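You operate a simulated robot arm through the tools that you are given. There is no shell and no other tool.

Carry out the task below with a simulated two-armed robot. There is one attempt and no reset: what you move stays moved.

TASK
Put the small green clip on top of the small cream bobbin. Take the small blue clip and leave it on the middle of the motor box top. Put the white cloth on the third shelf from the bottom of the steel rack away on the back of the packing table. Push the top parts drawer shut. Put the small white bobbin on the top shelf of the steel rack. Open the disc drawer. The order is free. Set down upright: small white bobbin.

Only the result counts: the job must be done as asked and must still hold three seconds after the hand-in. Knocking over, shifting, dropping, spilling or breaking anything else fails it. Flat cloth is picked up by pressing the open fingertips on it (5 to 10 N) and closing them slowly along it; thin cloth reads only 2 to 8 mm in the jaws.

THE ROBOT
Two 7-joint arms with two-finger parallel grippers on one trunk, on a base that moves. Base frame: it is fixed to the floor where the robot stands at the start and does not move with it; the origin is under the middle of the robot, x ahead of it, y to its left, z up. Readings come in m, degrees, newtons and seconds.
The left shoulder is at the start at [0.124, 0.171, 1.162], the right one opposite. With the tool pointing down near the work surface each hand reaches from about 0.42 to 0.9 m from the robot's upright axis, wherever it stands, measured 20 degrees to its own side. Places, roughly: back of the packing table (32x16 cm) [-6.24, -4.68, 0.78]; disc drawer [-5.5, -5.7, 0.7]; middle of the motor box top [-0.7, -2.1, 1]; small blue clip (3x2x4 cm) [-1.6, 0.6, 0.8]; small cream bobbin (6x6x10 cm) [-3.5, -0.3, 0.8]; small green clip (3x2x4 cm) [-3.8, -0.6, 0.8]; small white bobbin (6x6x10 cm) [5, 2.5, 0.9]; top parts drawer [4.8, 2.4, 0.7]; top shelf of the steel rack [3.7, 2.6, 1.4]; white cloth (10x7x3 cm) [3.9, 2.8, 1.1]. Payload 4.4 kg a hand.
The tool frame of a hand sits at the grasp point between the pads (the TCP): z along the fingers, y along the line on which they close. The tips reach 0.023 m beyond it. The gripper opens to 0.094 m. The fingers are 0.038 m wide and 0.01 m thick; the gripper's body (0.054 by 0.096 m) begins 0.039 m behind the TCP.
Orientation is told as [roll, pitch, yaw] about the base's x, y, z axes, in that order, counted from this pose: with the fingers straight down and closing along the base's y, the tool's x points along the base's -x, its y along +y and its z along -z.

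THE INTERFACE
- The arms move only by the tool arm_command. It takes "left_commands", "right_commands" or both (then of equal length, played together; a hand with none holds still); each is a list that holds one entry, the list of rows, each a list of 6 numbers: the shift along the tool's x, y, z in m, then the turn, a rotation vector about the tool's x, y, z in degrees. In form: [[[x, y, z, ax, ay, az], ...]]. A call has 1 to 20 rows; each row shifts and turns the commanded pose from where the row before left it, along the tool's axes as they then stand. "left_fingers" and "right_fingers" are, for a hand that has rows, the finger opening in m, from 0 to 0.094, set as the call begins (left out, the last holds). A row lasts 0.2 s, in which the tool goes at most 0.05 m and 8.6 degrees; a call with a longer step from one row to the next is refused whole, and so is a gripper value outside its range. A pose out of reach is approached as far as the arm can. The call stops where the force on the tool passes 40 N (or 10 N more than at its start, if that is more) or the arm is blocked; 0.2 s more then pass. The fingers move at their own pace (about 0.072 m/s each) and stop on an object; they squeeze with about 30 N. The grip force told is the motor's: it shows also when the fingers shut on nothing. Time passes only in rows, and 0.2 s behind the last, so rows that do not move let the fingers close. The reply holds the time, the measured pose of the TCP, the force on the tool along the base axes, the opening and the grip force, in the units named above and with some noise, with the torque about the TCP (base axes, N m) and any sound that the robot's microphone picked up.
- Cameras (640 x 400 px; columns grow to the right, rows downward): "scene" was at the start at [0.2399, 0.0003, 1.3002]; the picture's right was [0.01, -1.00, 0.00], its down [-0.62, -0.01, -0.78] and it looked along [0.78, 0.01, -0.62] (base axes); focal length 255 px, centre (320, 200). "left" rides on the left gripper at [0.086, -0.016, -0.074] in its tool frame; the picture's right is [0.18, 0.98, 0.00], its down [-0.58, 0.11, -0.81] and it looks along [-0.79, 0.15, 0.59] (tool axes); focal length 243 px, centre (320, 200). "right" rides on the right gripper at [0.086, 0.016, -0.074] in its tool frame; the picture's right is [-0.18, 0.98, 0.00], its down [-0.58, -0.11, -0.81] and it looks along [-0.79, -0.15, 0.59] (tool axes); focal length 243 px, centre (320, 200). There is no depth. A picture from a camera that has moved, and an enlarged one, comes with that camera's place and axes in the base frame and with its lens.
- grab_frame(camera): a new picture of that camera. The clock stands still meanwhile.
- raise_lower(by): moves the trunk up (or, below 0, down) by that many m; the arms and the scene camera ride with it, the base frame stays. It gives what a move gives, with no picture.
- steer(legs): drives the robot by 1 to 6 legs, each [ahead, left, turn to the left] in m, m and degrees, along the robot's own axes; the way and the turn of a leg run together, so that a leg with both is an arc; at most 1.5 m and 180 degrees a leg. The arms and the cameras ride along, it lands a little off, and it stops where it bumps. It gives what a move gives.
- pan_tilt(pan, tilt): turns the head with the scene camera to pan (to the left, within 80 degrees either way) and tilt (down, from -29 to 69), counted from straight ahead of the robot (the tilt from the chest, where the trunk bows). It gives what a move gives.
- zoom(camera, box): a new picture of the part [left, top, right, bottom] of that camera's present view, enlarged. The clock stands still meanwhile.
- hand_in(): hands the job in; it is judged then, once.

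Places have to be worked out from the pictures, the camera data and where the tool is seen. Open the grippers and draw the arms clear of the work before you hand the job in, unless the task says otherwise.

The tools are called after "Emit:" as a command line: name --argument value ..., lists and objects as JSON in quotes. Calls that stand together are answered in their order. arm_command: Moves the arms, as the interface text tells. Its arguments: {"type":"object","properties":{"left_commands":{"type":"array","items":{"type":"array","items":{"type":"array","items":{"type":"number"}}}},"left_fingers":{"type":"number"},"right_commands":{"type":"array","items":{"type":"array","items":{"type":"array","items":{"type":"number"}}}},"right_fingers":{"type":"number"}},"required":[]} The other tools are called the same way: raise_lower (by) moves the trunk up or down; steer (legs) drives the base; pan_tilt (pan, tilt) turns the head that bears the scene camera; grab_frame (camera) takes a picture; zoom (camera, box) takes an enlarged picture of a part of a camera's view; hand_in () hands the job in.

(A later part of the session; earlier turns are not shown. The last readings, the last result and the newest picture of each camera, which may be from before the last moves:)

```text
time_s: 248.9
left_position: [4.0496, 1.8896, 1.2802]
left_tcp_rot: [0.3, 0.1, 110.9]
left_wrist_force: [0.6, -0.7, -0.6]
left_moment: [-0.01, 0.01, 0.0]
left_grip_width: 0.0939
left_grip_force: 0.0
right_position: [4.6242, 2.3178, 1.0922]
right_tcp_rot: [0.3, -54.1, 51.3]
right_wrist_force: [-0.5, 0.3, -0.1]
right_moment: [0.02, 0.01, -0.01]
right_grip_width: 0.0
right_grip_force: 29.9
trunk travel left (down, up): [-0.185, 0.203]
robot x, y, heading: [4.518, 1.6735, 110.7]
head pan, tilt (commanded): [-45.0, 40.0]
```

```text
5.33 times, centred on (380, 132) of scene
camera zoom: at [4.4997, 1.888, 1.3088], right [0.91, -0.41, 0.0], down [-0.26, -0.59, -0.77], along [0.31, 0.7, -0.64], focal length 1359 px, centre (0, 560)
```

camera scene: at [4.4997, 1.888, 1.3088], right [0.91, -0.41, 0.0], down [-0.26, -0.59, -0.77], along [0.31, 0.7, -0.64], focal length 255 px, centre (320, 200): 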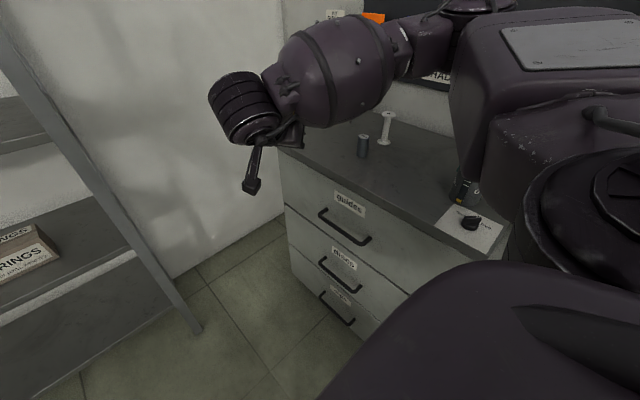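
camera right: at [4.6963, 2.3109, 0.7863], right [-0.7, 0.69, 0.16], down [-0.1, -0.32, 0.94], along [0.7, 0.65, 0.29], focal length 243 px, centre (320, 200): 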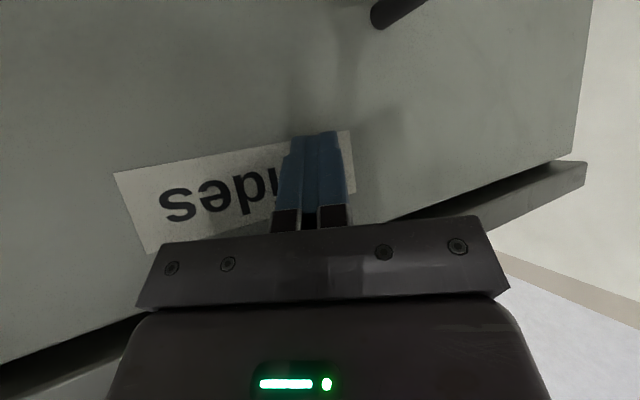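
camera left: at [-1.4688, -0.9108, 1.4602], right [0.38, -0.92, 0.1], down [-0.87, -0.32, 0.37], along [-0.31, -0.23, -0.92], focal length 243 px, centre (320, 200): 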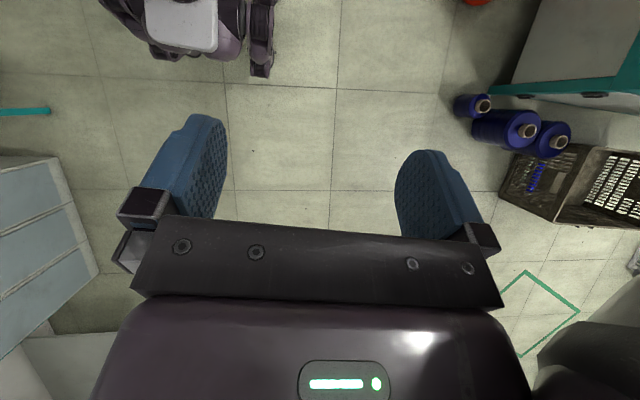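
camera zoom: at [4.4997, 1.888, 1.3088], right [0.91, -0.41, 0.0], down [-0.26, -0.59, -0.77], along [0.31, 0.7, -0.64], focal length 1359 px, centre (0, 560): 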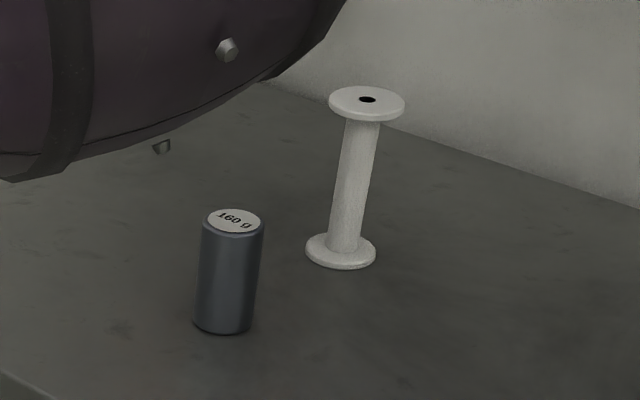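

The bobbin stands at ≈[5.014,2.510], z 0.905–1.006, with a 160 g weight in front-left of it. I strafe 0.1 m right, re-aim the right hand (yaw ≈69°, tilt ≈42°) and open the fingers.

Emit:
steer --legs '[[0, -0.1, 0]]'

Emit:
arm_command --right_commands '[[[0, 0, 0, -4.85, 0, -3.53], [0, 0, 0, -4.85, 0, -3.53], [0, 0, 0, -4.85, 0, -3.53], [0, 0, 0, 0, 6, 0], [0, 0, 0, 0, 6, 0], [0, 0, 0, 0, 0, 0]]]' --right_fingers 0.055

Emit:
grab_frame --camera "scene"

Emit:
grab_frame --camera "right"

```text
time_s: 250.4
left_position: [4.1388, 1.9215, 1.2801]
left_tcp_rot: [0.1, 0.0, 110.6]
left_wrist_force: [0.6, -0.4, 0.2]
left_moment: [0.0, 0.01, 0.0]
left_grip_width: 0.0941
left_grip_force: 0.1
right_position: [4.7115, 2.3511, 1.0924]
right_tcp_rot: [0.5, -53.9, 51.0]
right_wrist_force: [0.5, 0.2, 0.1]
right_moment: [-0.01, -0.03, -0.03]
right_grip_width: 0.0
right_grip_force: 30.1
trunk travel left (down, up): [-0.185, 0.203]
robot x, y, heading: [4.6006, 1.7097, 110.7]
head pan, tilt (commanded): [-45.0, 40.0]
```

```text
time_s: 251.8
left_position: [4.1362, 1.9217, 1.2811]
left_tcp_rot: [0.0, 0.0, 110.7]
left_wrist_force: [-0.4, 0.5, -0.1]
left_moment: [0.02, 0.0, -0.02]
left_grip_width: 0.0942
left_grip_force: 0.1
right_position: [4.7112, 2.3498, 1.0923]
right_tcp_rot: [0.3, -42.1, 69.3]
right_wrist_force: [-0.5, 0.8, 0.3]
right_moment: [0.02, -0.01, 0.01]
right_grip_width: 0.0553
right_grip_force: 0.0
trunk travel left (down, up): [-0.185, 0.203]
robot x, y, heading: [4.6022, 1.7133, 110.8]
head pan, tilt (commanded): [-45.0, 40.0]
```

```text
taken
camera scene: at [4.5875, 1.9206, 1.3091], right [0.91, -0.41, 0.0], down [-0.26, -0.59, -0.77], along [0.31, 0.7, -0.64], focal length 255 px, centre (320, 200)
```

scene: 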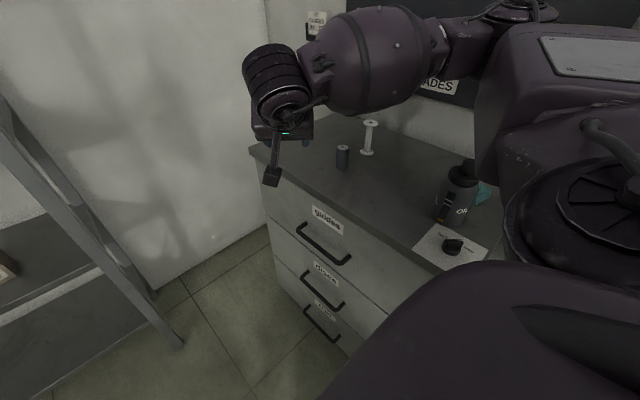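

```text
taken
camera right: at [4.657, 2.2499, 1.0918], right [-0.87, 0.47, 0.13], down [0.07, -0.14, 0.99], along [0.48, 0.87, 0.09], focal length 243 px, centre (320, 200)
```

right: 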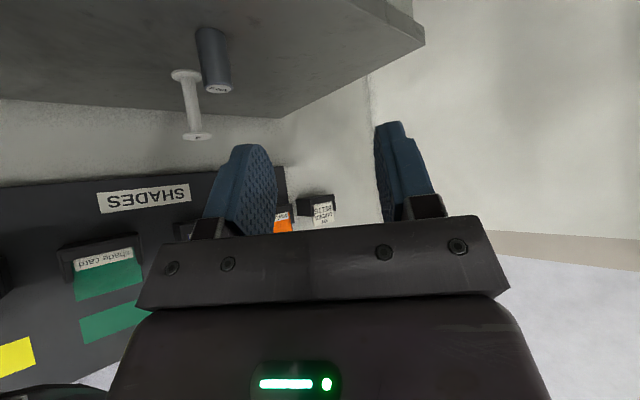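

I move to a pre-grasp point in front of the bobbin, above the weight's height, then check.

Emit:
arm_command --right_commands '[[[-0.0094, -0.0324, 0.0204, 0, 0, 0], [-0.0094, -0.0324, 0.0204, 0, 0, 0], [-0.0094, -0.0324, 0.0204, 0, 0, 0], [-0.0094, -0.0324, 0.0204, 0, 0, 0], [-0.0094, -0.0324, 0.0204, 0, 0, 0], [-0.0094, -0.0324, 0.0204, 0, 0, 0], [-0.0094, -0.0324, 0.0204, 0, 0, 0], [0, 0, 0, 0, 0, 0]]]'

Emit:
grab_frame --camera "scene"

Emit:
grab_frame --camera "right"

```text
time_s: 253.6
left_position: [4.1365, 1.9218, 1.2809]
left_tcp_rot: [-0.1, 0.0, 110.7]
left_wrist_force: [-0.2, 0.0, 0.2]
left_moment: [-0.01, 0.02, -0.02]
left_grip_width: 0.0941
left_grip_force: 0.1
right_position: [4.9756, 2.4071, 1.0318]
right_tcp_rot: [0.3, -42.1, 69.4]
right_wrist_force: [-0.6, -0.4, -0.7]
right_moment: [0.0, 0.03, 0.0]
right_grip_width: 0.0551
right_grip_force: 0.1
trunk travel left (down, up): [-0.185, 0.203]
robot x, y, heading: [4.6053, 1.7041, 111.1]
head pan, tilt (commanded): [-45.0, 40.0]
```

```text
taken
camera scene: at [4.5874, 1.9207, 1.309], right [0.91, -0.41, 0.0], down [-0.26, -0.59, -0.77], along [0.31, 0.7, -0.64], focal length 255 px, centre (320, 200)
```

scene: 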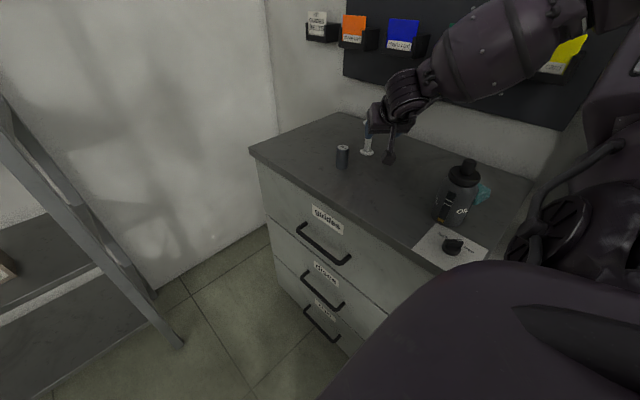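

```text
taken
camera right: at [4.9205, 2.3056, 1.0296], right [-0.87, 0.47, 0.13], down [0.07, -0.14, 0.99], along [0.48, 0.87, 0.09], focal length 243 px, centre (320, 200)
```

right: 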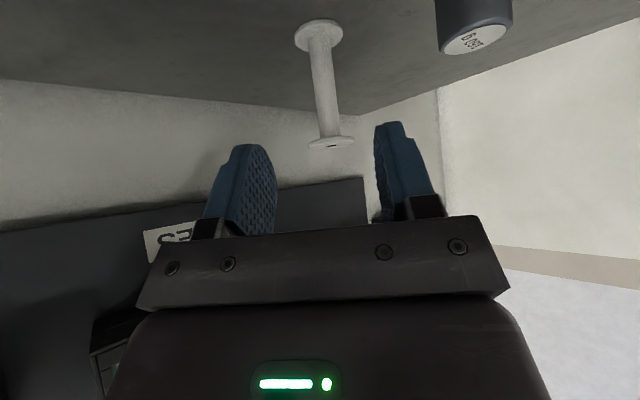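

The bobbin is centred between the fingers. I lower to grasp height, then approach forward.

Emit:
arm_command --right_commands '[[[0.0194, -0.0007, 0.0215, 0, 0, 0], [0.0194, -0.0007, 0.0215, 0, 0, 0], [0.0194, -0.0007, 0.0215, 0, 0, 0], [0, 0, 0, 0, 0, 0]]]'

Emit:
grab_frame --camera "right"

Emit:
zoom --camera "scene" --box '[310, 60, 470, 200]'

```text
time_s: 254.6
left_position: [4.1373, 1.9226, 1.2808]
left_tcp_rot: [0.0, 0.0, 110.7]
left_wrist_force: [-0.1, 0.5, -0.4]
left_moment: [0.03, -0.01, -0.01]
left_grip_width: 0.0941
left_grip_force: 0.1
right_position: [4.9786, 2.4068, 0.9449]
right_tcp_rot: [0.4, -42.2, 69.4]
right_wrist_force: [-0.8, -0.8, -0.1]
right_moment: [0.0, 0.03, 0.01]
right_grip_width: 0.0549
right_grip_force: 0.0
trunk travel left (down, up): [-0.185, 0.203]
robot x, y, heading: [4.6023, 1.7083, 110.8]
head pan, tilt (commanded): [-45.0, 40.0]
```

```text
taken
camera right: at [4.923, 2.3058, 0.9446], right [-0.87, 0.47, 0.13], down [0.07, -0.14, 0.99], along [0.48, 0.87, 0.09], focal length 243 px, centre (320, 200)
```

right: 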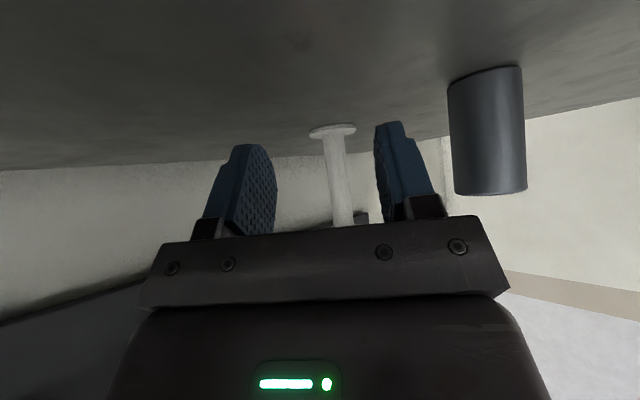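

```text
2.86 times, centred on (390, 130) of scene
camera zoom: at [4.5874, 1.9201, 1.3092], right [0.91, -0.41, 0.0], down [-0.26, -0.59, -0.77], along [0.31, 0.7, -0.64], focal length 728 px, centre (120, 400)
```

zoom: 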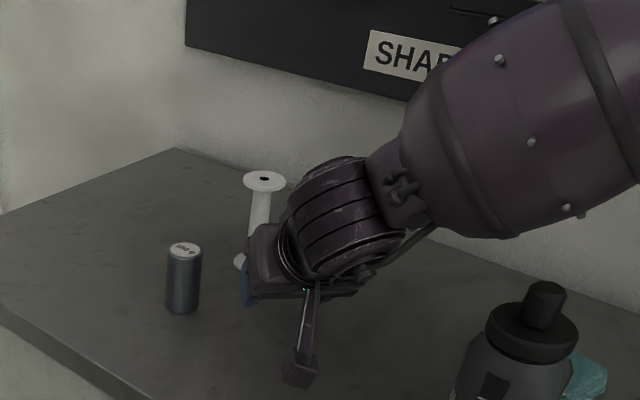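

Everything is aligned and clear of the weight. I move forward 0.107 m onto the shaft and close.

Emit:
arm_command --right_commands '[[[-0.0265, 0.0003, 0.0239, 0, 0, 0], [-0.0265, 0.0003, 0.0239, 0, 0, 0], [-0.0264, 0.0003, 0.0239, 0, 0, 0], [0, 0, 0, 0, 0, 0]]]'

Emit:
grab_frame --camera "right"

Emit:
zoom --camera "scene" --box '[310, 60, 470, 200]'

```text
time_s: 255.6
left_position: [4.1366, 1.9229, 1.2809]
left_tcp_rot: [0.1, -0.1, 110.7]
left_wrist_force: [0.6, -0.2, -0.6]
left_moment: [0.0, -0.02, 0.01]
left_grip_width: 0.0942
left_grip_force: 0.1
right_position: [5.0168, 2.5093, 0.9451]
right_tcp_rot: [0.3, -42.1, 69.4]
right_wrist_force: [-0.5, 0.2, 0.7]
right_moment: [-0.01, 0.0, -0.03]
right_grip_width: 0.0551
right_grip_force: 0.2
trunk travel left (down, up): [-0.185, 0.203]
robot x, y, heading: [4.6046, 1.7115, 110.8]
head pan, tilt (commanded): [-45.0, 40.0]
```

```text
taken
camera right: at [4.9607, 2.4089, 0.9436], right [-0.87, 0.47, 0.13], down [0.07, -0.14, 0.99], along [0.48, 0.87, 0.09], focal length 243 px, centre (320, 200)
```

right: 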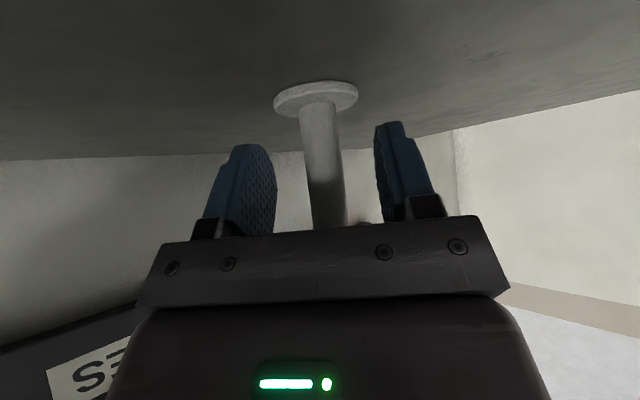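

```text
2.86 times, centred on (390, 130) of scene
camera zoom: at [4.5876, 1.9201, 1.3092], right [0.91, -0.41, 0.0], down [-0.26, -0.59, -0.77], along [0.31, 0.7, -0.64], focal length 728 px, centre (120, 400)
```

zoom: 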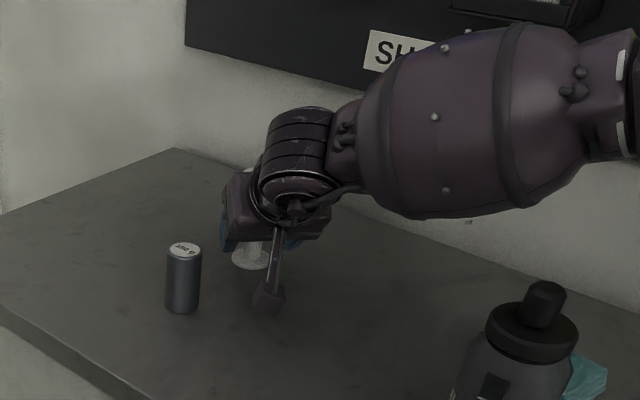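

The shaft is between the pads. I close the fingers.

Emit:
arm_command --right_commands '[[[0, 0, 0, 0, 0, 0], [0, 0, 0, 0, 0, 0], [0, 0, 0, 0, 0, 0], [0, 0, 0, 0, 0, 0]]]' --right_fingers 0.008

Emit:
grab_frame --camera "right"

```text
time_s: 256.6
left_position: [4.1381, 1.9217, 1.2817]
left_tcp_rot: [0.0, 0.0, 110.7]
left_wrist_force: [0.9, 0.0, -0.3]
left_moment: [0.0, -0.01, 0.0]
left_grip_width: 0.0941
left_grip_force: 0.1
right_position: [5.0145, 2.5102, 0.9439]
right_tcp_rot: [0.3, -42.1, 69.4]
right_wrist_force: [0.2, 0.5, 0.7]
right_moment: [-0.01, -0.02, 0.0]
right_grip_width: 0.0188
right_grip_force: 30.1
trunk travel left (down, up): [-0.185, 0.203]
robot x, y, heading: [4.6028, 1.7087, 110.6]
head pan, tilt (commanded): [-45.0, 40.0]
```

```text
taken
camera right: at [4.9608, 2.4089, 0.9435], right [-0.87, 0.47, 0.13], down [0.07, -0.14, 0.99], along [0.48, 0.87, 0.09], focal length 243 px, centre (320, 200)
```

right: 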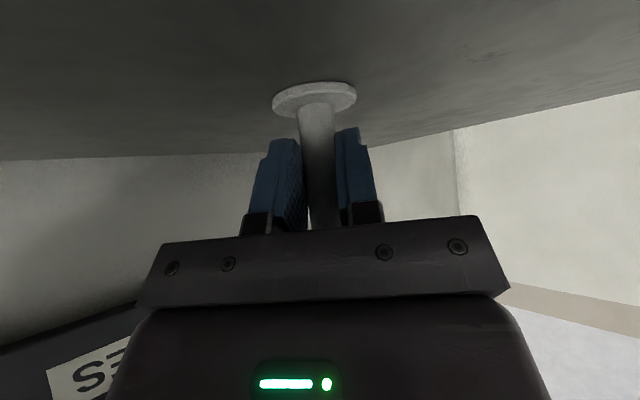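

Gripped (18.8 mm). I lift the bobbin and bring the hand back in front of me, above the weight.

Emit:
arm_command --right_commands '[[[-0.0134, 0, -0.0148, 0, 0, 0], [-0.0268, 0, -0.0297, 0, 0, 0], [-0.0268, 0, -0.0297, 0, 0, 0], [-0.0268, 0, -0.0297, 0, 0, 0], [-0.0134, 0, -0.0148, 0, 0, 0], [0, 0, 0, 0, 0, 0]]]'

Emit:
grab_frame --camera "scene"

Emit:
arm_command --right_commands '[[[0.0193, 0.0291, -0.0174, 0, 0, 0], [0.0193, 0.0291, -0.0174, 0, 0, 0], [0.0193, 0.0291, -0.0174, 0, 0, 0], [0.0193, 0.0291, -0.0174, 0, 0, 0], [0.0193, 0.0291, -0.0174, 0, 0, 0], [0.0193, 0.0291, -0.0174, 0, 0, 0], [0.0193, 0.0291, -0.0174, 0, 0, 0], [0.0193, 0.0291, -0.0174, 0, 0, 0], [0.0193, 0.0291, -0.0174, 0, 0, 0], [0.0193, 0.0291, -0.0174, 0, 0, 0], [0.0193, 0.0291, -0.0174, 0, 0, 0], [0.0193, 0.0291, -0.0174, 0, 0, 0], [0, 0, 0, 0, 0, 0]]]'

Emit:
grab_frame --camera "right"

Emit:
grab_frame --camera "scene"

```text
time_s: 258.0
left_position: [4.1379, 1.9225, 1.2805]
left_tcp_rot: [-0.1, 0.1, 110.8]
left_wrist_force: [0.6, 0.7, 0.2]
left_moment: [0.01, -0.01, -0.02]
left_grip_width: 0.094
left_grip_force: 0.1
right_position: [5.0134, 2.51, 1.1057]
right_tcp_rot: [0.2, -42.1, 69.3]
right_wrist_force: [-0.4, -0.7, -0.6]
right_moment: [-0.01, 0.02, -0.01]
right_grip_width: 0.0186
right_grip_force: 30.0
trunk travel left (down, up): [-0.185, 0.203]
robot x, y, heading: [4.6024, 1.7119, 110.9]
head pan, tilt (commanded): [-45.0, 40.0]
```

```text
taken
camera scene: at [4.5877, 1.9207, 1.309], right [0.91, -0.41, 0.0], down [-0.26, -0.59, -0.77], along [0.31, 0.7, -0.64], focal length 255 px, centre (320, 200)
```

scene: 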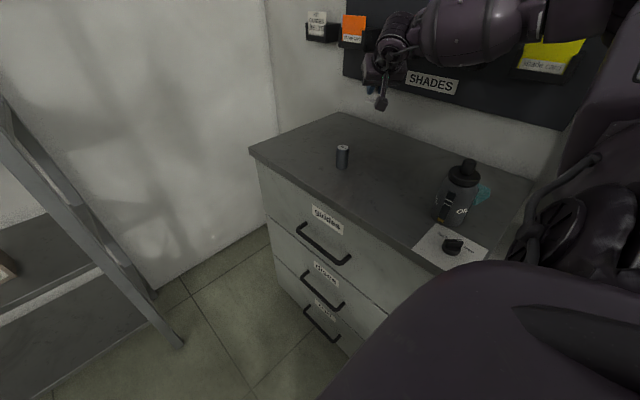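

```text
time_s: 260.8
left_position: [4.1377, 1.9226, 1.281]
left_tcp_rot: [0.1, 0.0, 110.7]
left_wrist_force: [0.8, 0.0, -0.2]
left_moment: [0.01, 0.02, -0.02]
left_grip_width: 0.0938
left_grip_force: 0.0
right_position: [4.5784, 2.3399, 1.102]
right_tcp_rot: [0.4, -42.1, 69.3]
right_wrist_force: [-0.5, 0.7, -0.5]
right_moment: [-0.03, -0.02, 0.04]
right_grip_width: 0.0183
right_grip_force: 30.0
trunk travel left (down, up): [-0.185, 0.203]
robot x, y, heading: [4.6027, 1.7078, 110.8]
head pan, tilt (commanded): [-45.0, 40.0]
```

```text
taken
camera right: at [4.5227, 2.238, 1.1007], right [-0.87, 0.47, 0.13], down [0.07, -0.14, 0.99], along [0.48, 0.87, 0.09], focal length 243 px, centre (320, 200)
```

right: 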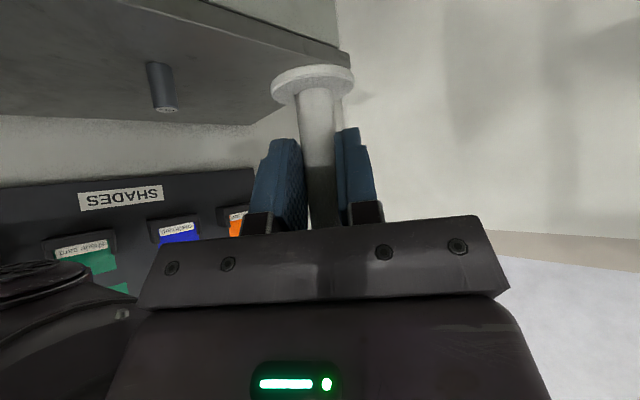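

```text
taken
camera scene: at [4.5886, 1.9207, 1.3091], right [0.91, -0.41, 0.0], down [-0.26, -0.59, -0.77], along [0.31, 0.7, -0.64], focal length 255 px, centre (320, 200)
```

scene: 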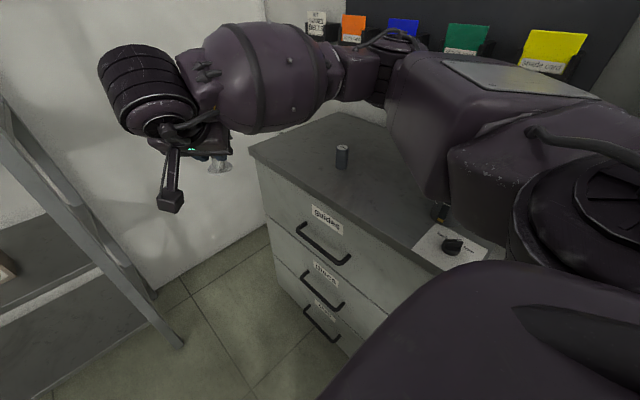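

The bobbin is in hand; I zoom to check that it still hangs upright.

Emit:
zoom --camera "right" --box '[230, 50, 410, 250]'

Emit:
zoom --camera "scene" --box '[130, 100, 290, 230]'

```text
2.00 times, centred on (320, 150) of right
camera zoom: at [4.5227, 2.238, 1.1007], right [-0.87, 0.47, 0.13], down [0.07, -0.14, 0.99], along [0.48, 0.87, 0.09], focal length 485 px, centre (320, 300)
```

zoom: 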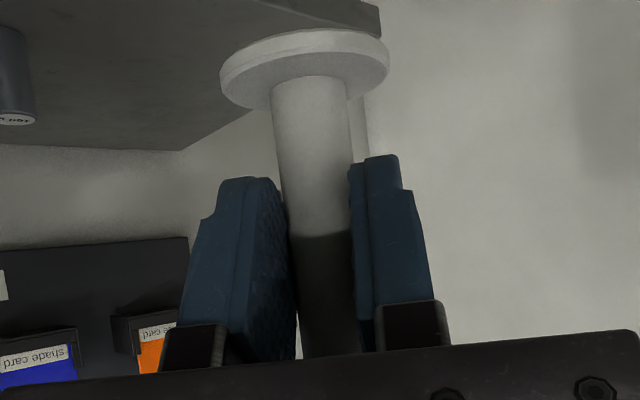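

```text
3.08 times, centred on (210, 165) of scene
camera zoom: at [4.5886, 1.9207, 1.3091], right [0.91, -0.41, 0.0], down [-0.26, -0.59, -0.77], along [0.31, 0.7, -0.64], focal length 784 px, centre (658, 308)
```

zoom: 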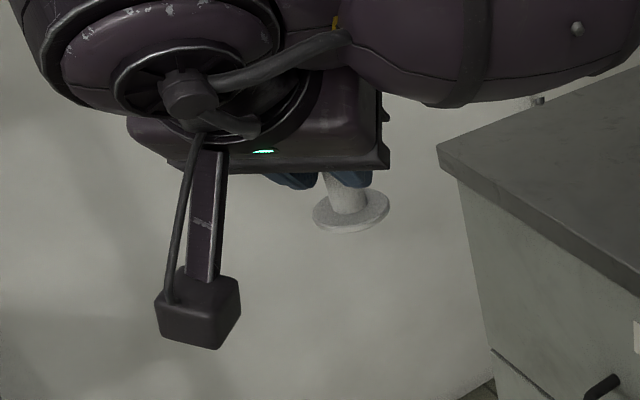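

The bobbin is upright in the grip. I raise the trunk fully, turn the hand to point straight ahead, and lift it above the top-shelf height.

Emit:
raise_lower --by 0.2

Emit:
arm_command --right_commands '[[[0, 0, 0, -4.02, 0, -4.45], [0, 0, 0, -4.02, 0, -4.45], [0, 0, 0, -4.02, 0, -4.45], [0, 0, 0, -4.02, 0, -4.45], [0, 0, 0, -4.02, 0, -4.45], [0, 0, 0, -4.02, 0, -4.45], [0, 0, 0, -4.02, 0, -4.45], [-0.01715, 0.0125, -0.0283, 0, 0, 0], [-0.01715, 0.0125, -0.0283, 0, 0, 0], [-0.01715, 0.0125, -0.0283, 0, 0, 0], [-0.01715, 0.0125, -0.0283, 0, 0, 0], [-0.01715, 0.0125, -0.0283, 0, 0, 0], [-0.01715, 0.0125, -0.0283, 0, 0, 0], [-0.01715, 0.0125, -0.0283, 0, 0, 0], [-0.01715, 0.0125, -0.0283, 0, 0, 0], [0, 0, 0, 0, 0, 0]]]'

Emit:
pan_tilt --pan 5 --tilt 15

Emit:
grab_frame --camera "scene"

Emit:
grab_frame --camera "right"

```text
time_s: 263.0
left_position: [4.1373, 1.9228, 1.4802]
left_tcp_rot: [0.0, 0.1, 110.7]
left_wrist_force: [-0.9, 0.3, -0.6]
left_moment: [0.02, -0.01, 0.0]
left_grip_width: 0.0941
left_grip_force: 0.1
right_position: [4.5774, 2.3366, 1.3048]
right_tcp_rot: [0.4, -42.0, 69.5]
right_wrist_force: [0.2, 0.2, 0.0]
right_moment: [-0.01, 0.0, 0.0]
right_grip_width: 0.0185
right_grip_force: 29.8
trunk travel left (down, up): [-0.385, 0.003]
robot x, y, heading: [4.6022, 1.7132, 111.0]
head pan, tilt (commanded): [-45.0, 40.0]
```

```text
time_s: 266.4
left_position: [4.1374, 1.9229, 1.481]
left_tcp_rot: [0.1, 0.0, 110.8]
left_wrist_force: [-0.2, 1.4, 0.1]
left_moment: [-0.04, 0.02, 0.03]
left_grip_width: 0.0939
left_grip_force: 0.1
right_position: [4.507, 2.2503, 1.5617]
right_tcp_rot: [0.2, -42.2, 111.5]
right_wrist_force: [0.5, -0.6, 0.0]
right_moment: [-0.03, -0.01, -0.02]
right_grip_width: 0.0185
right_grip_force: 29.9
trunk travel left (down, up): [-0.385, 0.003]
robot x, y, heading: [4.6018, 1.7074, 110.8]
head pan, tilt (commanded): [-45.0, 40.0]
```

```text
time_s: 267.6
left_position: [4.1371, 1.9224, 1.4799]
left_tcp_rot: [0.1, 0.0, 110.7]
left_wrist_force: [0.0, 0.3, 0.0]
left_moment: [0.0, 0.0, 0.0]
left_grip_width: 0.0938
left_grip_force: 0.2
right_position: [4.5059, 2.248, 1.5613]
right_tcp_rot: [0.2, -42.2, 111.4]
right_wrist_force: [0.0, -0.5, 0.0]
right_moment: [-0.03, -0.02, 0.0]
right_grip_width: 0.0185
right_grip_force: 29.9
trunk travel left (down, up): [-0.385, 0.003]
robot x, y, heading: [4.6069, 1.7108, 110.8]
head pan, tilt (commanded): [5.0, 15.0]
```

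```text
taken
camera scene: at [4.5425, 1.8474, 1.5571], right [0.9, 0.43, 0.0], down [0.11, -0.23, -0.97], along [-0.42, 0.87, -0.26], focal length 255 px, centre (320, 200)
```

scene: 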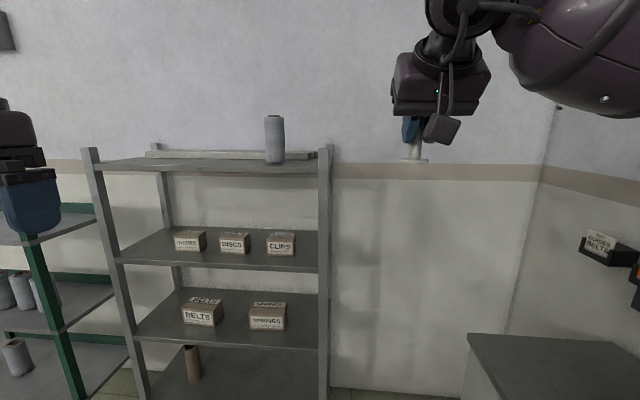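

```text
taken
camera right: at [4.5332, 2.1369, 1.56], right [-0.96, -0.23, 0.13], down [0.15, -0.06, 0.99], along [-0.22, 0.97, 0.1], focal length 243 px, centre (320, 200)
```

right: 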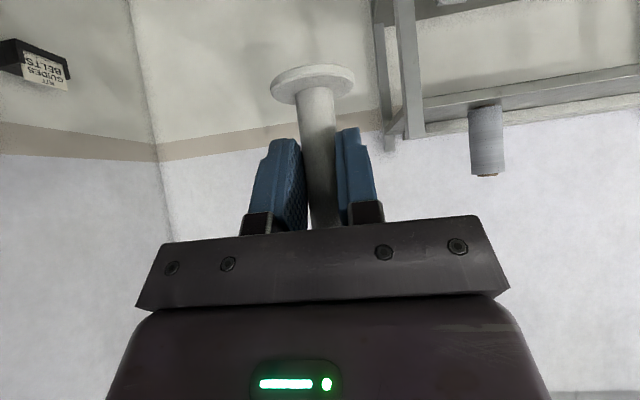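

Rack geometry refined: right post at e1≈2.49–2.53, top shelf ≈1.443. I'll place the bobbin on the top shelf just right of the grey spool. I roll forward 0.385 m, slightly left, and turn 14° left.

Emit:
steer --legs '[[0.385, 0.09, 0], [0, 0, 14]]'

Emit:
grab_frame --camera "scene"

Emit:
grab_frame --camera "right"

```text
time_s: 270.9
left_position: [3.8805, 2.1301, 1.4804]
left_tcp_rot: [0.1, 0.0, 124.4]
left_wrist_force: [0.3, 0.0, 0.3]
left_moment: [0.03, 0.0, -0.01]
left_grip_width: 0.0941
left_grip_force: 0.1
right_position: [4.1608, 2.5349, 1.562]
right_tcp_rot: [0.2, -42.3, 125.1]
right_wrist_force: [0.9, -0.5, -1.2]
right_moment: [0.0, 0.02, -0.01]
right_grip_width: 0.0186
right_grip_force: 30.0
trunk travel left (down, up): [-0.385, 0.003]
robot x, y, heading: [4.3827, 2.0358, 124.7]
head pan, tilt (commanded): [5.0, 15.0]
```

```text
taken
camera scene: at [4.2919, 2.1532, 1.5572], right [0.77, 0.64, 0.0], down [0.16, -0.2, -0.97], along [-0.61, 0.75, -0.26], focal length 255 px, centre (320, 200)
```

scene: 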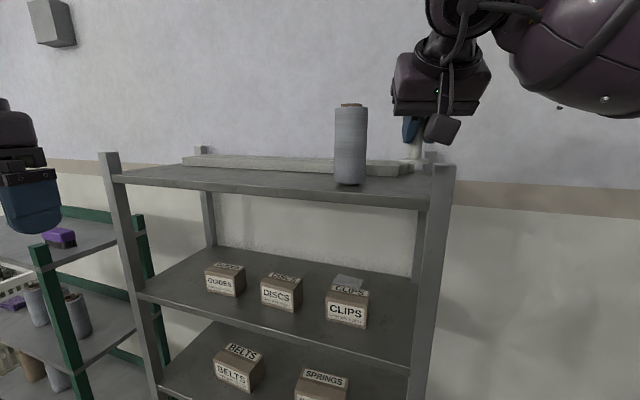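

```text
taken
camera right: at [4.2145, 2.4327, 1.5601], right [-0.88, -0.46, 0.13], down [0.16, -0.03, 0.99], along [-0.45, 0.89, 0.1], focal length 243 px, centre (320, 200)
```

right: 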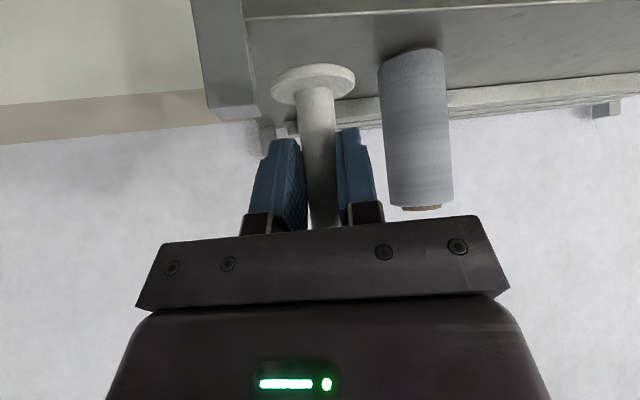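

The cloth's white corner is visible behind the CLIPS box. For the bobbin I aim at e(2.415,1.275) between the spool and the right post, and move forward over the shelf at safe height.

Emit:
arm_command --right_commands '[[[-0.0292, 0.0024, 0.0266, 0, 0, 0], [-0.0292, 0.0024, 0.0266, 0, 0, 0], [-0.0292, 0.0024, 0.0266, 0, 0, 0], [-0.0292, 0.0024, 0.0266, 0, 0, 0], [0, 0, 0, 0, 0, 0]]]'

Emit:
grab_frame --camera "right"

Emit:
zoom --camera "scene" --box '[310, 80, 510, 230]'

```text
time_s: 272.1
left_position: [3.8816, 2.1304, 1.4804]
left_tcp_rot: [0.1, 0.0, 124.4]
left_wrist_force: [0.5, 0.3, 0.1]
left_moment: [0.0, 0.01, -0.03]
left_grip_width: 0.094
left_grip_force: 0.0
right_position: [4.061, 2.6577, 1.5619]
right_tcp_rot: [0.1, -42.3, 125.1]
right_wrist_force: [0.2, 0.6, -0.5]
right_moment: [0.01, 0.02, 0.0]
right_grip_width: 0.0183
right_grip_force: 30.1
trunk travel left (down, up): [-0.385, 0.003]
robot x, y, heading: [4.385, 2.0347, 124.6]
head pan, tilt (commanded): [5.0, 15.0]
```

```text
taken
camera right: at [4.1143, 2.5559, 1.5603], right [-0.88, -0.46, 0.13], down [0.16, -0.03, 0.99], along [-0.45, 0.89, 0.1], focal length 243 px, centre (320, 200)
```

right: 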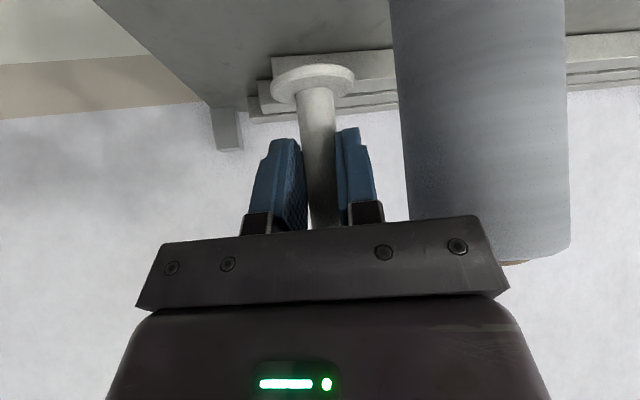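

```text
2.67 times, centred on (410, 155) of scene
camera zoom: at [4.2927, 2.153, 1.5572], right [0.77, 0.64, 0.0], down [0.16, -0.2, -0.97], along [-0.61, 0.75, -0.26], focal length 679 px, centre (80, 320)
```

zoom: 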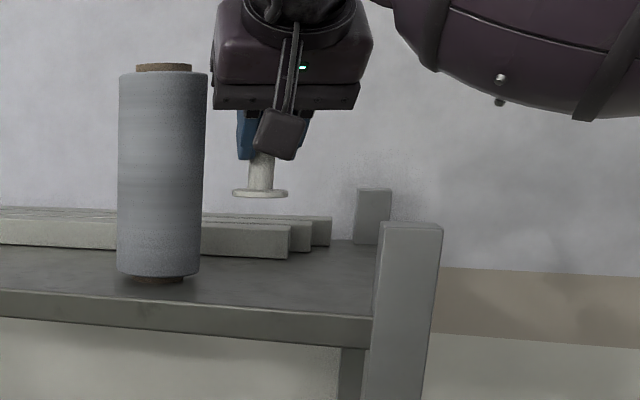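

The spool (at ≈e(2.33,1.28)) is close to the hand's left side, so I shift 12 mm right and 8 mm back for clearance, then lower partway.

Emit:
arm_command --right_commands '[[[0.0059, -0.012, -0.0054, 0, 0, 0], [0.0168, 0, 0.0185, 0, 0, 0], [0.0168, 0, 0.0185, 0, 0, 0], [0, 0, 0, 0, 0, 0]]]'

Emit:
grab_frame --camera "right"

Emit:
zoom --camera "scene" --box '[310, 80, 510, 230]'

```text
time_s: 273.1
left_position: [3.8805, 2.1298, 1.4808]
left_tcp_rot: [0.0, 0.0, 124.4]
left_wrist_force: [-0.2, -0.2, 0.1]
left_moment: [0.03, 0.03, 0.0]
left_grip_width: 0.0941
left_grip_force: 0.0
right_position: [4.0774, 2.6583, 1.5105]
right_tcp_rot: [0.2, -42.3, 125.1]
right_wrist_force: [0.0, -0.7, 0.3]
right_moment: [0.02, -0.01, 0.01]
right_grip_width: 0.0183
right_grip_force: 30.2
trunk travel left (down, up): [-0.385, 0.003]
robot x, y, heading: [4.3833, 2.0329, 124.6]
head pan, tilt (commanded): [5.0, 15.0]
```

```text
taken
camera right: at [4.13, 2.5558, 1.5094], right [-0.88, -0.46, 0.13], down [0.16, -0.03, 0.99], along [-0.45, 0.89, 0.1], focal length 243 px, centre (320, 200)
```

right: 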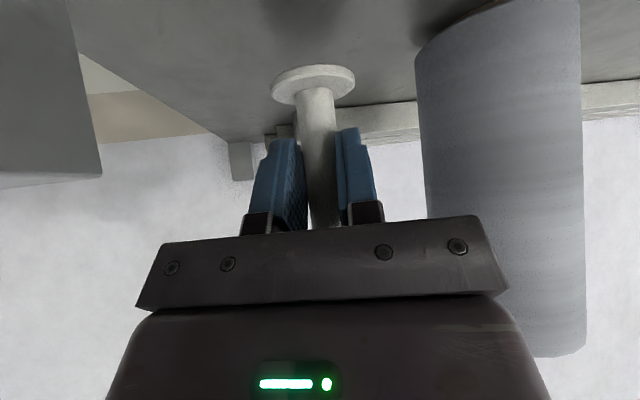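

```text
2.67 times, centred on (410, 155) of scene
camera zoom: at [4.2917, 2.1531, 1.5572], right [0.77, 0.64, 0.0], down [0.16, -0.2, -0.97], along [-0.61, 0.75, -0.26], focal length 679 px, centre (80, 320)
```

zoom: 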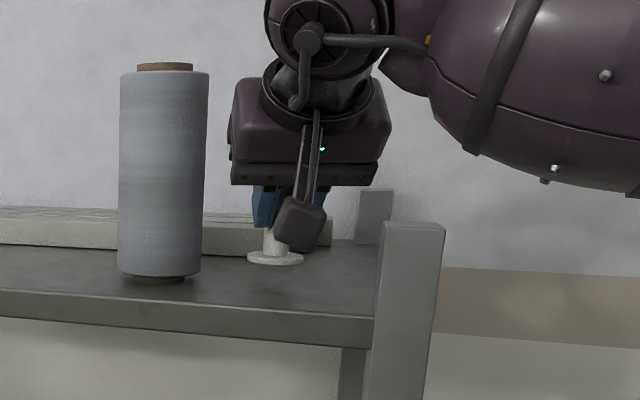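

Clear of spool and post. I lower in small steps and watch the force.

Emit:
arm_command --right_commands '[[[0.0054, 0, 0.0059, 0, 0, 0], [0, 0, 0, 0, 0, 0]]]'

Emit:
arm_command --right_commands '[[[0.0027, 0, 0.003, 0, 0, 0], [0, 0, 0, 0, 0, 0]]]'

Emit:
zoom --camera "scene" --box '[360, 120, 460, 195]'

```text
time_s: 273.7
left_position: [3.8806, 2.1306, 1.4816]
left_tcp_rot: [0.0, 0.0, 124.3]
left_wrist_force: [-0.5, 0.1, -0.5]
left_moment: [-0.02, -0.01, 0.01]
left_grip_width: 0.094
left_grip_force: 0.1
right_position: [4.0764, 2.6589, 1.5028]
right_tcp_rot: [0.2, -42.3, 125.1]
right_wrist_force: [-0.3, 0.7, -0.6]
right_moment: [0.01, -0.01, -0.02]
right_grip_width: 0.0184
right_grip_force: 30.2
trunk travel left (down, up): [-0.385, 0.003]
robot x, y, heading: [4.3839, 2.0306, 124.6]
head pan, tilt (commanded): [5.0, 15.0]
```

```text
time_s: 274.3
left_position: [3.8811, 2.1305, 1.4797]
left_tcp_rot: [0.0, 0.0, 124.4]
left_wrist_force: [-0.5, -0.1, 0.2]
left_moment: [-0.02, 0.01, 0.01]
left_grip_width: 0.0942
left_grip_force: 0.2
right_position: [4.0763, 2.6601, 1.4992]
right_tcp_rot: [0.2, -42.4, 125.2]
right_wrist_force: [0.1, 0.3, -0.8]
right_moment: [0.05, -0.01, 0.0]
right_grip_width: 0.0185
right_grip_force: 30.3
trunk travel left (down, up): [-0.385, 0.003]
robot x, y, heading: [4.3851, 2.0334, 124.3]
head pan, tilt (commanded): [5.0, 15.0]
```

```text
5.33 times, centred on (410, 158) of scene
camera zoom: at [4.2915, 2.1535, 1.5571], right [0.77, 0.64, 0.0], down [0.16, -0.2, -0.97], along [-0.61, 0.75, -0.26], focal length 1359 px, centre (-160, 427)
```

zoom: 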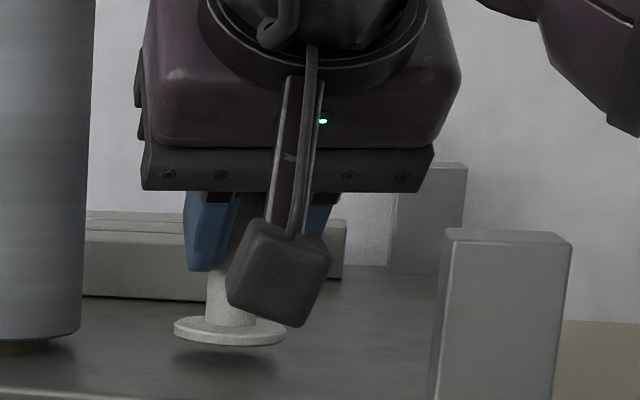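

A small gap remains under the base. I continue with 4–5 mm steps.

Emit:
arm_command --right_commands '[[[0.0034, 0, 0.0037, 0, 0, 0], [0, 0, 0, 0, 0, 0]]]'

Emit:
arm_command --right_commands '[[[0.0027, 0, 0.003, 0, 0, 0], [0, 0, 0, 0, 0, 0]]]'

Emit:
zoom --camera "scene" --box '[360, 120, 460, 195]'

```text
time_s: 274.9
left_position: [3.8799, 2.1309, 1.4813]
left_tcp_rot: [0.0, 0.1, 124.3]
left_wrist_force: [-0.6, -0.4, 0.3]
left_moment: [0.04, 0.0, 0.0]
left_grip_width: 0.094
left_grip_force: 0.0
right_position: [4.0764, 2.6595, 1.4934]
right_tcp_rot: [0.2, -42.3, 125.2]
right_wrist_force: [0.8, 0.3, -0.7]
right_moment: [0.02, -0.02, -0.04]
right_grip_width: 0.0186
right_grip_force: 29.9
trunk travel left (down, up): [-0.385, 0.003]
robot x, y, heading: [4.3813, 2.0347, 124.5]
head pan, tilt (commanded): [5.0, 15.0]
```

```text
time_s: 275.5
left_position: [3.881, 2.1293, 1.4789]
left_tcp_rot: [0.0, 0.0, 124.4]
left_wrist_force: [0.0, 0.4, -0.2]
left_moment: [-0.01, 0.02, -0.01]
left_grip_width: 0.0941
left_grip_force: 0.0
right_position: [4.0759, 2.6589, 1.4917]
right_tcp_rot: [0.4, -42.4, 125.0]
right_wrist_force: [-3.1, 1.0, 9.8]
right_moment: [0.3, 0.08, 0.04]
right_grip_width: 0.0188
right_grip_force: 30.0
trunk travel left (down, up): [-0.385, 0.003]
robot x, y, heading: [4.3813, 2.0343, 124.4]
head pan, tilt (commanded): [5.0, 15.0]
```

```text
5.33 times, centred on (410, 158) of scene
camera zoom: at [4.2915, 2.153, 1.5573], right [0.77, 0.64, 0.0], down [0.16, -0.2, -0.97], along [-0.61, 0.75, -0.26], focal length 1359 px, centre (-160, 427)
```

zoom: 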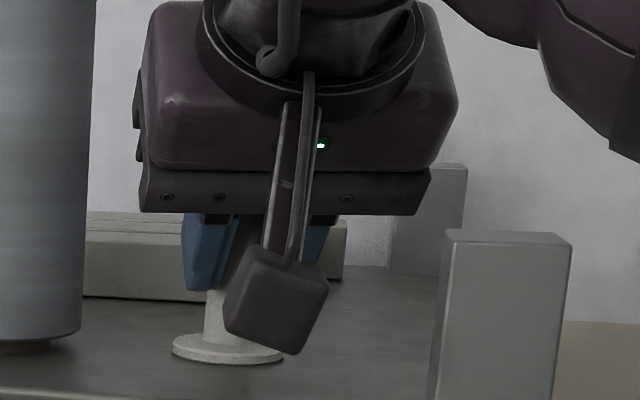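

Contact (≈10 N). The bobbin stands on the top shelf. I open the fingers gently.

Emit:
arm_command --right_commands '[[[0, 0, 0, 0, 0, 0], [0, 0, 0, 0, 0, 0], [0, 0, 0, 0, 0, 0]]]' --right_fingers 0.026

Emit:
zoom --camera "scene" --box '[360, 120, 460, 195]'

Emit:
grab_frame --camera "right"

```text
time_s: 276.3
left_position: [3.8818, 2.1316, 1.4794]
left_tcp_rot: [0.0, -0.1, 124.5]
left_wrist_force: [0.4, -0.4, -0.2]
left_moment: [0.02, -0.02, 0.02]
left_grip_width: 0.094
left_grip_force: 0.0
right_position: [4.0773, 2.6594, 1.4905]
right_tcp_rot: [0.2, -42.3, 125.1]
right_wrist_force: [0.2, 0.0, -0.3]
right_moment: [-0.01, -0.03, 0.03]
right_grip_width: 0.0258
right_grip_force: 0.0
trunk travel left (down, up): [-0.385, 0.003]
robot x, y, heading: [4.3803, 2.033, 124.6]
head pan, tilt (commanded): [5.0, 15.0]
```

```text
5.33 times, centred on (410, 158) of scene
camera zoom: at [4.2916, 2.1537, 1.5571], right [0.77, 0.64, 0.0], down [0.16, -0.2, -0.97], along [-0.61, 0.75, -0.26], focal length 1359 px, centre (-160, 427)
```

zoom: 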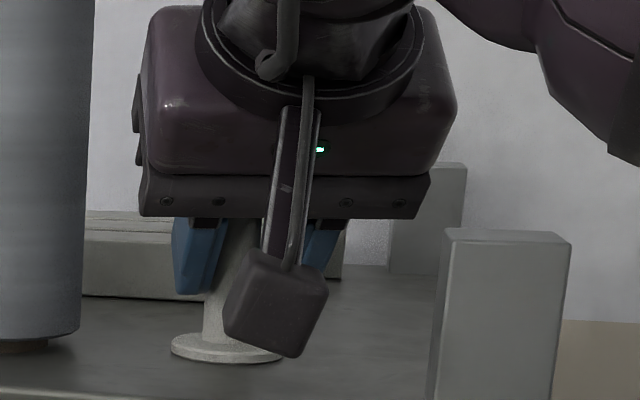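

```text
taken
camera right: at [4.13, 2.5573, 1.4886], right [-0.88, -0.46, 0.13], down [0.16, -0.03, 0.99], along [-0.45, 0.89, 0.09], focal length 243 px, centre (320, 200)
```

right: 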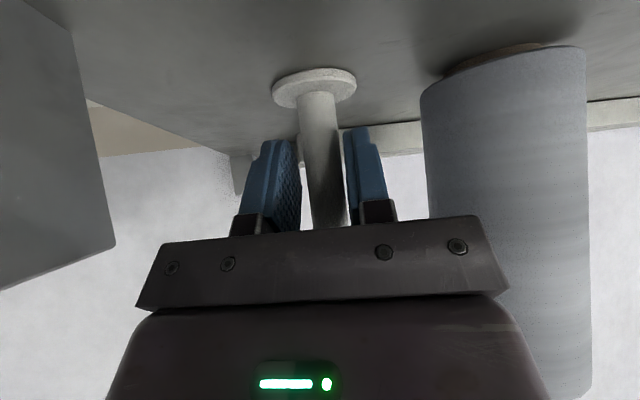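

Released; no residual force. I open a bit more and withdraw horizontally backward.

Emit:
arm_command --right_commands '[[[0, 0, 0, 0, 0, 0], [0, 0, 0, 0, 0, 0]]]' --right_fingers 0.05

Emit:
arm_command --right_commands '[[[0.0074, 0, -0.0067, 0, 0, 0], [0.0148, 0, -0.0135, 0, 0, 0], [0.0222, 0, -0.0202, 0, 0, 0], [0.0222, 0, -0.0202, 0, 0, 0], [0.0222, 0, -0.0202, 0, 0, 0], [0.0222, 0, -0.0202, 0, 0, 0], [0, 0, 0, 0, 0, 0]]]'

Emit:
zoom --camera "scene" --box '[310, 80, 510, 230]'

Emit:
grab_frame --camera "right"

```text
time_s: 276.9
left_position: [3.8808, 2.1294, 1.4817]
left_tcp_rot: [0.0, 0.0, 124.4]
left_wrist_force: [0.1, 0.3, 0.5]
left_moment: [0.01, 0.0, 0.02]
left_grip_width: 0.0938
left_grip_force: 0.1
right_position: [4.0767, 2.6589, 1.4905]
right_tcp_rot: [0.2, -42.4, 125.1]
right_wrist_force: [0.0, -0.7, -0.5]
right_moment: [0.04, 0.01, 0.0]
right_grip_width: 0.0501
right_grip_force: 0.0
trunk travel left (down, up): [-0.385, 0.003]
robot x, y, heading: [4.3824, 2.0325, 124.5]
head pan, tilt (commanded): [5.0, 15.0]
```

```text
time_s: 278.5
left_position: [3.8801, 2.1304, 1.4794]
left_tcp_rot: [0.0, 0.0, 124.3]
left_wrist_force: [-0.6, -0.9, -0.4]
left_moment: [-0.03, -0.01, 0.01]
left_grip_width: 0.094
left_grip_force: 0.0
right_position: [4.1655, 2.5364, 1.4921]
right_tcp_rot: [0.3, -42.3, 125.1]
right_wrist_force: [-0.5, 0.1, -0.1]
right_moment: [0.03, 0.03, 0.0]
right_grip_width: 0.0501
right_grip_force: 0.0
trunk travel left (down, up): [-0.385, 0.003]
robot x, y, heading: [4.3811, 2.0349, 124.5]
head pan, tilt (commanded): [5.0, 15.0]
```

```text
2.67 times, centred on (410, 155) of scene
camera zoom: at [4.291, 2.1541, 1.5571], right [0.77, 0.64, 0.0], down [0.17, -0.2, -0.97], along [-0.61, 0.75, -0.26], focal length 679 px, centre (80, 320)
```

zoom: 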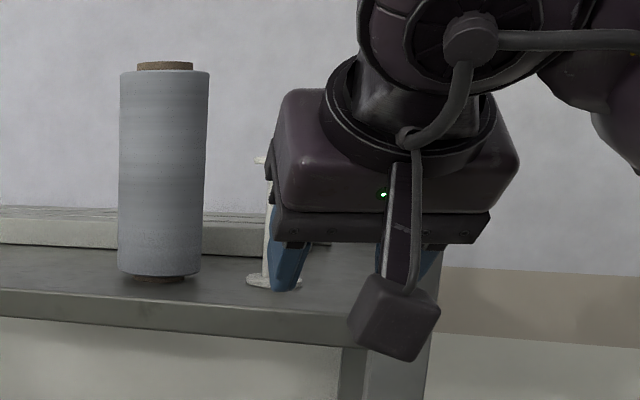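

```text
taken
camera right: at [4.217, 2.434, 1.4919], right [-0.88, -0.46, 0.13], down [0.16, -0.03, 0.99], along [-0.45, 0.89, 0.09], focal length 243 px, centre (320, 200)
```

right: 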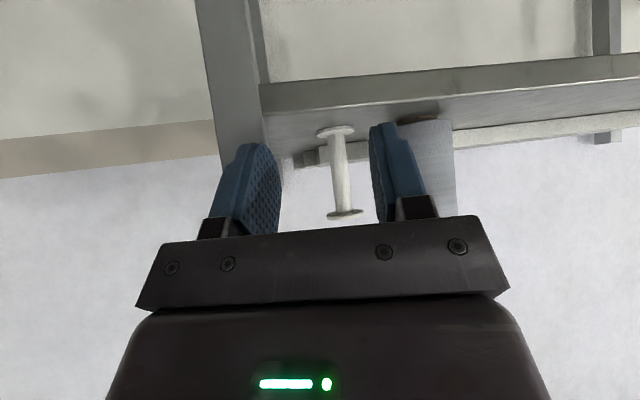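

The bobbin stands upright on the top shelf. Now the cloth with the left arm. I pull the right hand well back and level it, then lower the trunk and align with the rack.

Emit:
arm_command --right_commands '[[[0.0296, 0, -0.0269, 0, 0, 0], [0.0296, 0, -0.0269, 0, 0, 0], [0.0296, 0, -0.0269, 0, 0, 0], [0.0296, 0, -0.0269, 0, 0, 0], [0, 0, 0, 0, 8, 0], [0, 0, 0, 0, 8, 0], [0, 0, 0, 0, 8, 0], [0, 0, 0, 0, 8, 0], [0, 0, 0, 0, 8, 0], [0.03, -0.03, 0, 0, 2, 0], [0.03, -0.03, 0, 0, 0, 0], [0.0, -0.03, 0, 0, 0, 0], [0, 0, 0, 0, 0, 0]]]'

Emit:
steer --legs '[[0, 0, -10], [0.1, 0, 0]]'

Emit:
raise_lower --by -0.12

Emit:
pan_tilt --pan 12 --tilt 25

Emit:
grab_frame --camera "scene"

```text
time_s: 281.3
left_position: [3.8801, 2.1304, 1.4804]
left_tcp_rot: [0.0, 0.1, 124.4]
left_wrist_force: [-1.0, 0.3, -1.1]
left_moment: [-0.02, 0.0, -0.01]
left_grip_width: 0.0937
left_grip_force: 0.1
right_position: [4.3623, 2.4119, 1.4858]
right_tcp_rot: [0.1, -0.3, 125.3]
right_wrist_force: [0.0, 1.1, -0.3]
right_moment: [0.04, 0.02, -0.01]
right_grip_width: 0.0502
right_grip_force: 0.1
trunk travel left (down, up): [-0.385, 0.003]
robot x, y, heading: [4.3811, 2.0339, 124.5]
head pan, tilt (commanded): [5.0, 15.0]
```

```text
time_s: 283.1
left_position: [3.8643, 2.3062, 1.4814]
left_tcp_rot: [0.1, 0.0, 114.4]
left_wrist_force: [0.1, -0.6, 0.4]
left_moment: [-0.03, 0.02, -0.01]
left_grip_width: 0.094
left_grip_force: 0.1
right_position: [4.3884, 2.4985, 1.4875]
right_tcp_rot: [0.2, -0.3, 115.3]
right_wrist_force: [0.3, 0.4, 0.0]
right_moment: [0.01, 0.03, 0.03]
right_grip_width: 0.0503
right_grip_force: 0.1
trunk travel left (down, up): [-0.385, 0.003]
robot x, y, heading: [4.3413, 2.1239, 114.2]
head pan, tilt (commanded): [5.0, 15.0]
```

```text
time_s: 284.6
left_position: [3.8656, 2.3031, 1.3599]
left_tcp_rot: [0.0, -0.1, 114.4]
left_wrist_force: [0.2, -0.3, 0.8]
left_moment: [0.05, 0.01, -0.01]
left_grip_width: 0.0941
left_grip_force: 0.0
right_position: [4.3886, 2.4986, 1.3682]
right_tcp_rot: [0.2, -0.3, 115.2]
right_wrist_force: [0.8, -0.8, 0.2]
right_moment: [-0.02, -0.02, 0.05]
right_grip_width: 0.0498
right_grip_force: 0.0
trunk travel left (down, up): [-0.265, 0.123]
robot x, y, heading: [4.3413, 2.1218, 114.3]
head pan, tilt (commanded): [5.0, 15.0]
```

```text
time_s: 285.3
left_position: [3.865, 2.3045, 1.3605]
left_tcp_rot: [0.0, 0.1, 114.4]
left_wrist_force: [1.4, -0.7, 0.4]
left_moment: [-0.03, 0.05, 0.01]
left_grip_width: 0.0942
left_grip_force: 0.1
right_position: [4.3887, 2.4994, 1.3663]
right_tcp_rot: [0.1, -0.3, 115.1]
right_wrist_force: [-0.4, 0.5, 0.4]
right_moment: [0.01, 0.03, 0.0]
right_grip_width: 0.0496
right_grip_force: 0.1
trunk travel left (down, up): [-0.265, 0.123]
robot x, y, heading: [4.3443, 2.1273, 114.5]
head pan, tilt (commanded): [12.0, 25.0]
```

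```text
taken
camera scene: at [4.2549, 2.2708, 1.4187], right [0.8, 0.59, 0.0], down [0.25, -0.34, -0.91], along [-0.54, 0.73, -0.42], focal length 255 px, centre (320, 200)
```

scene: 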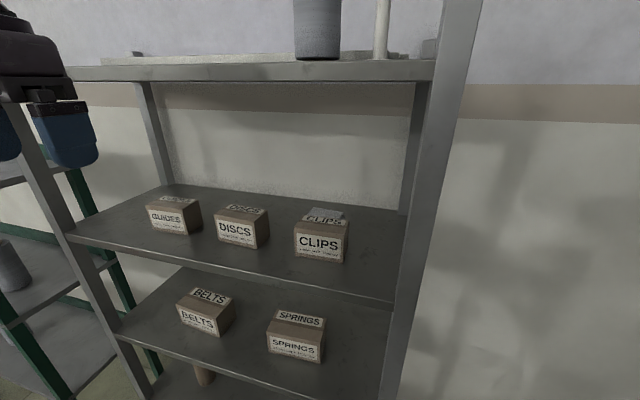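

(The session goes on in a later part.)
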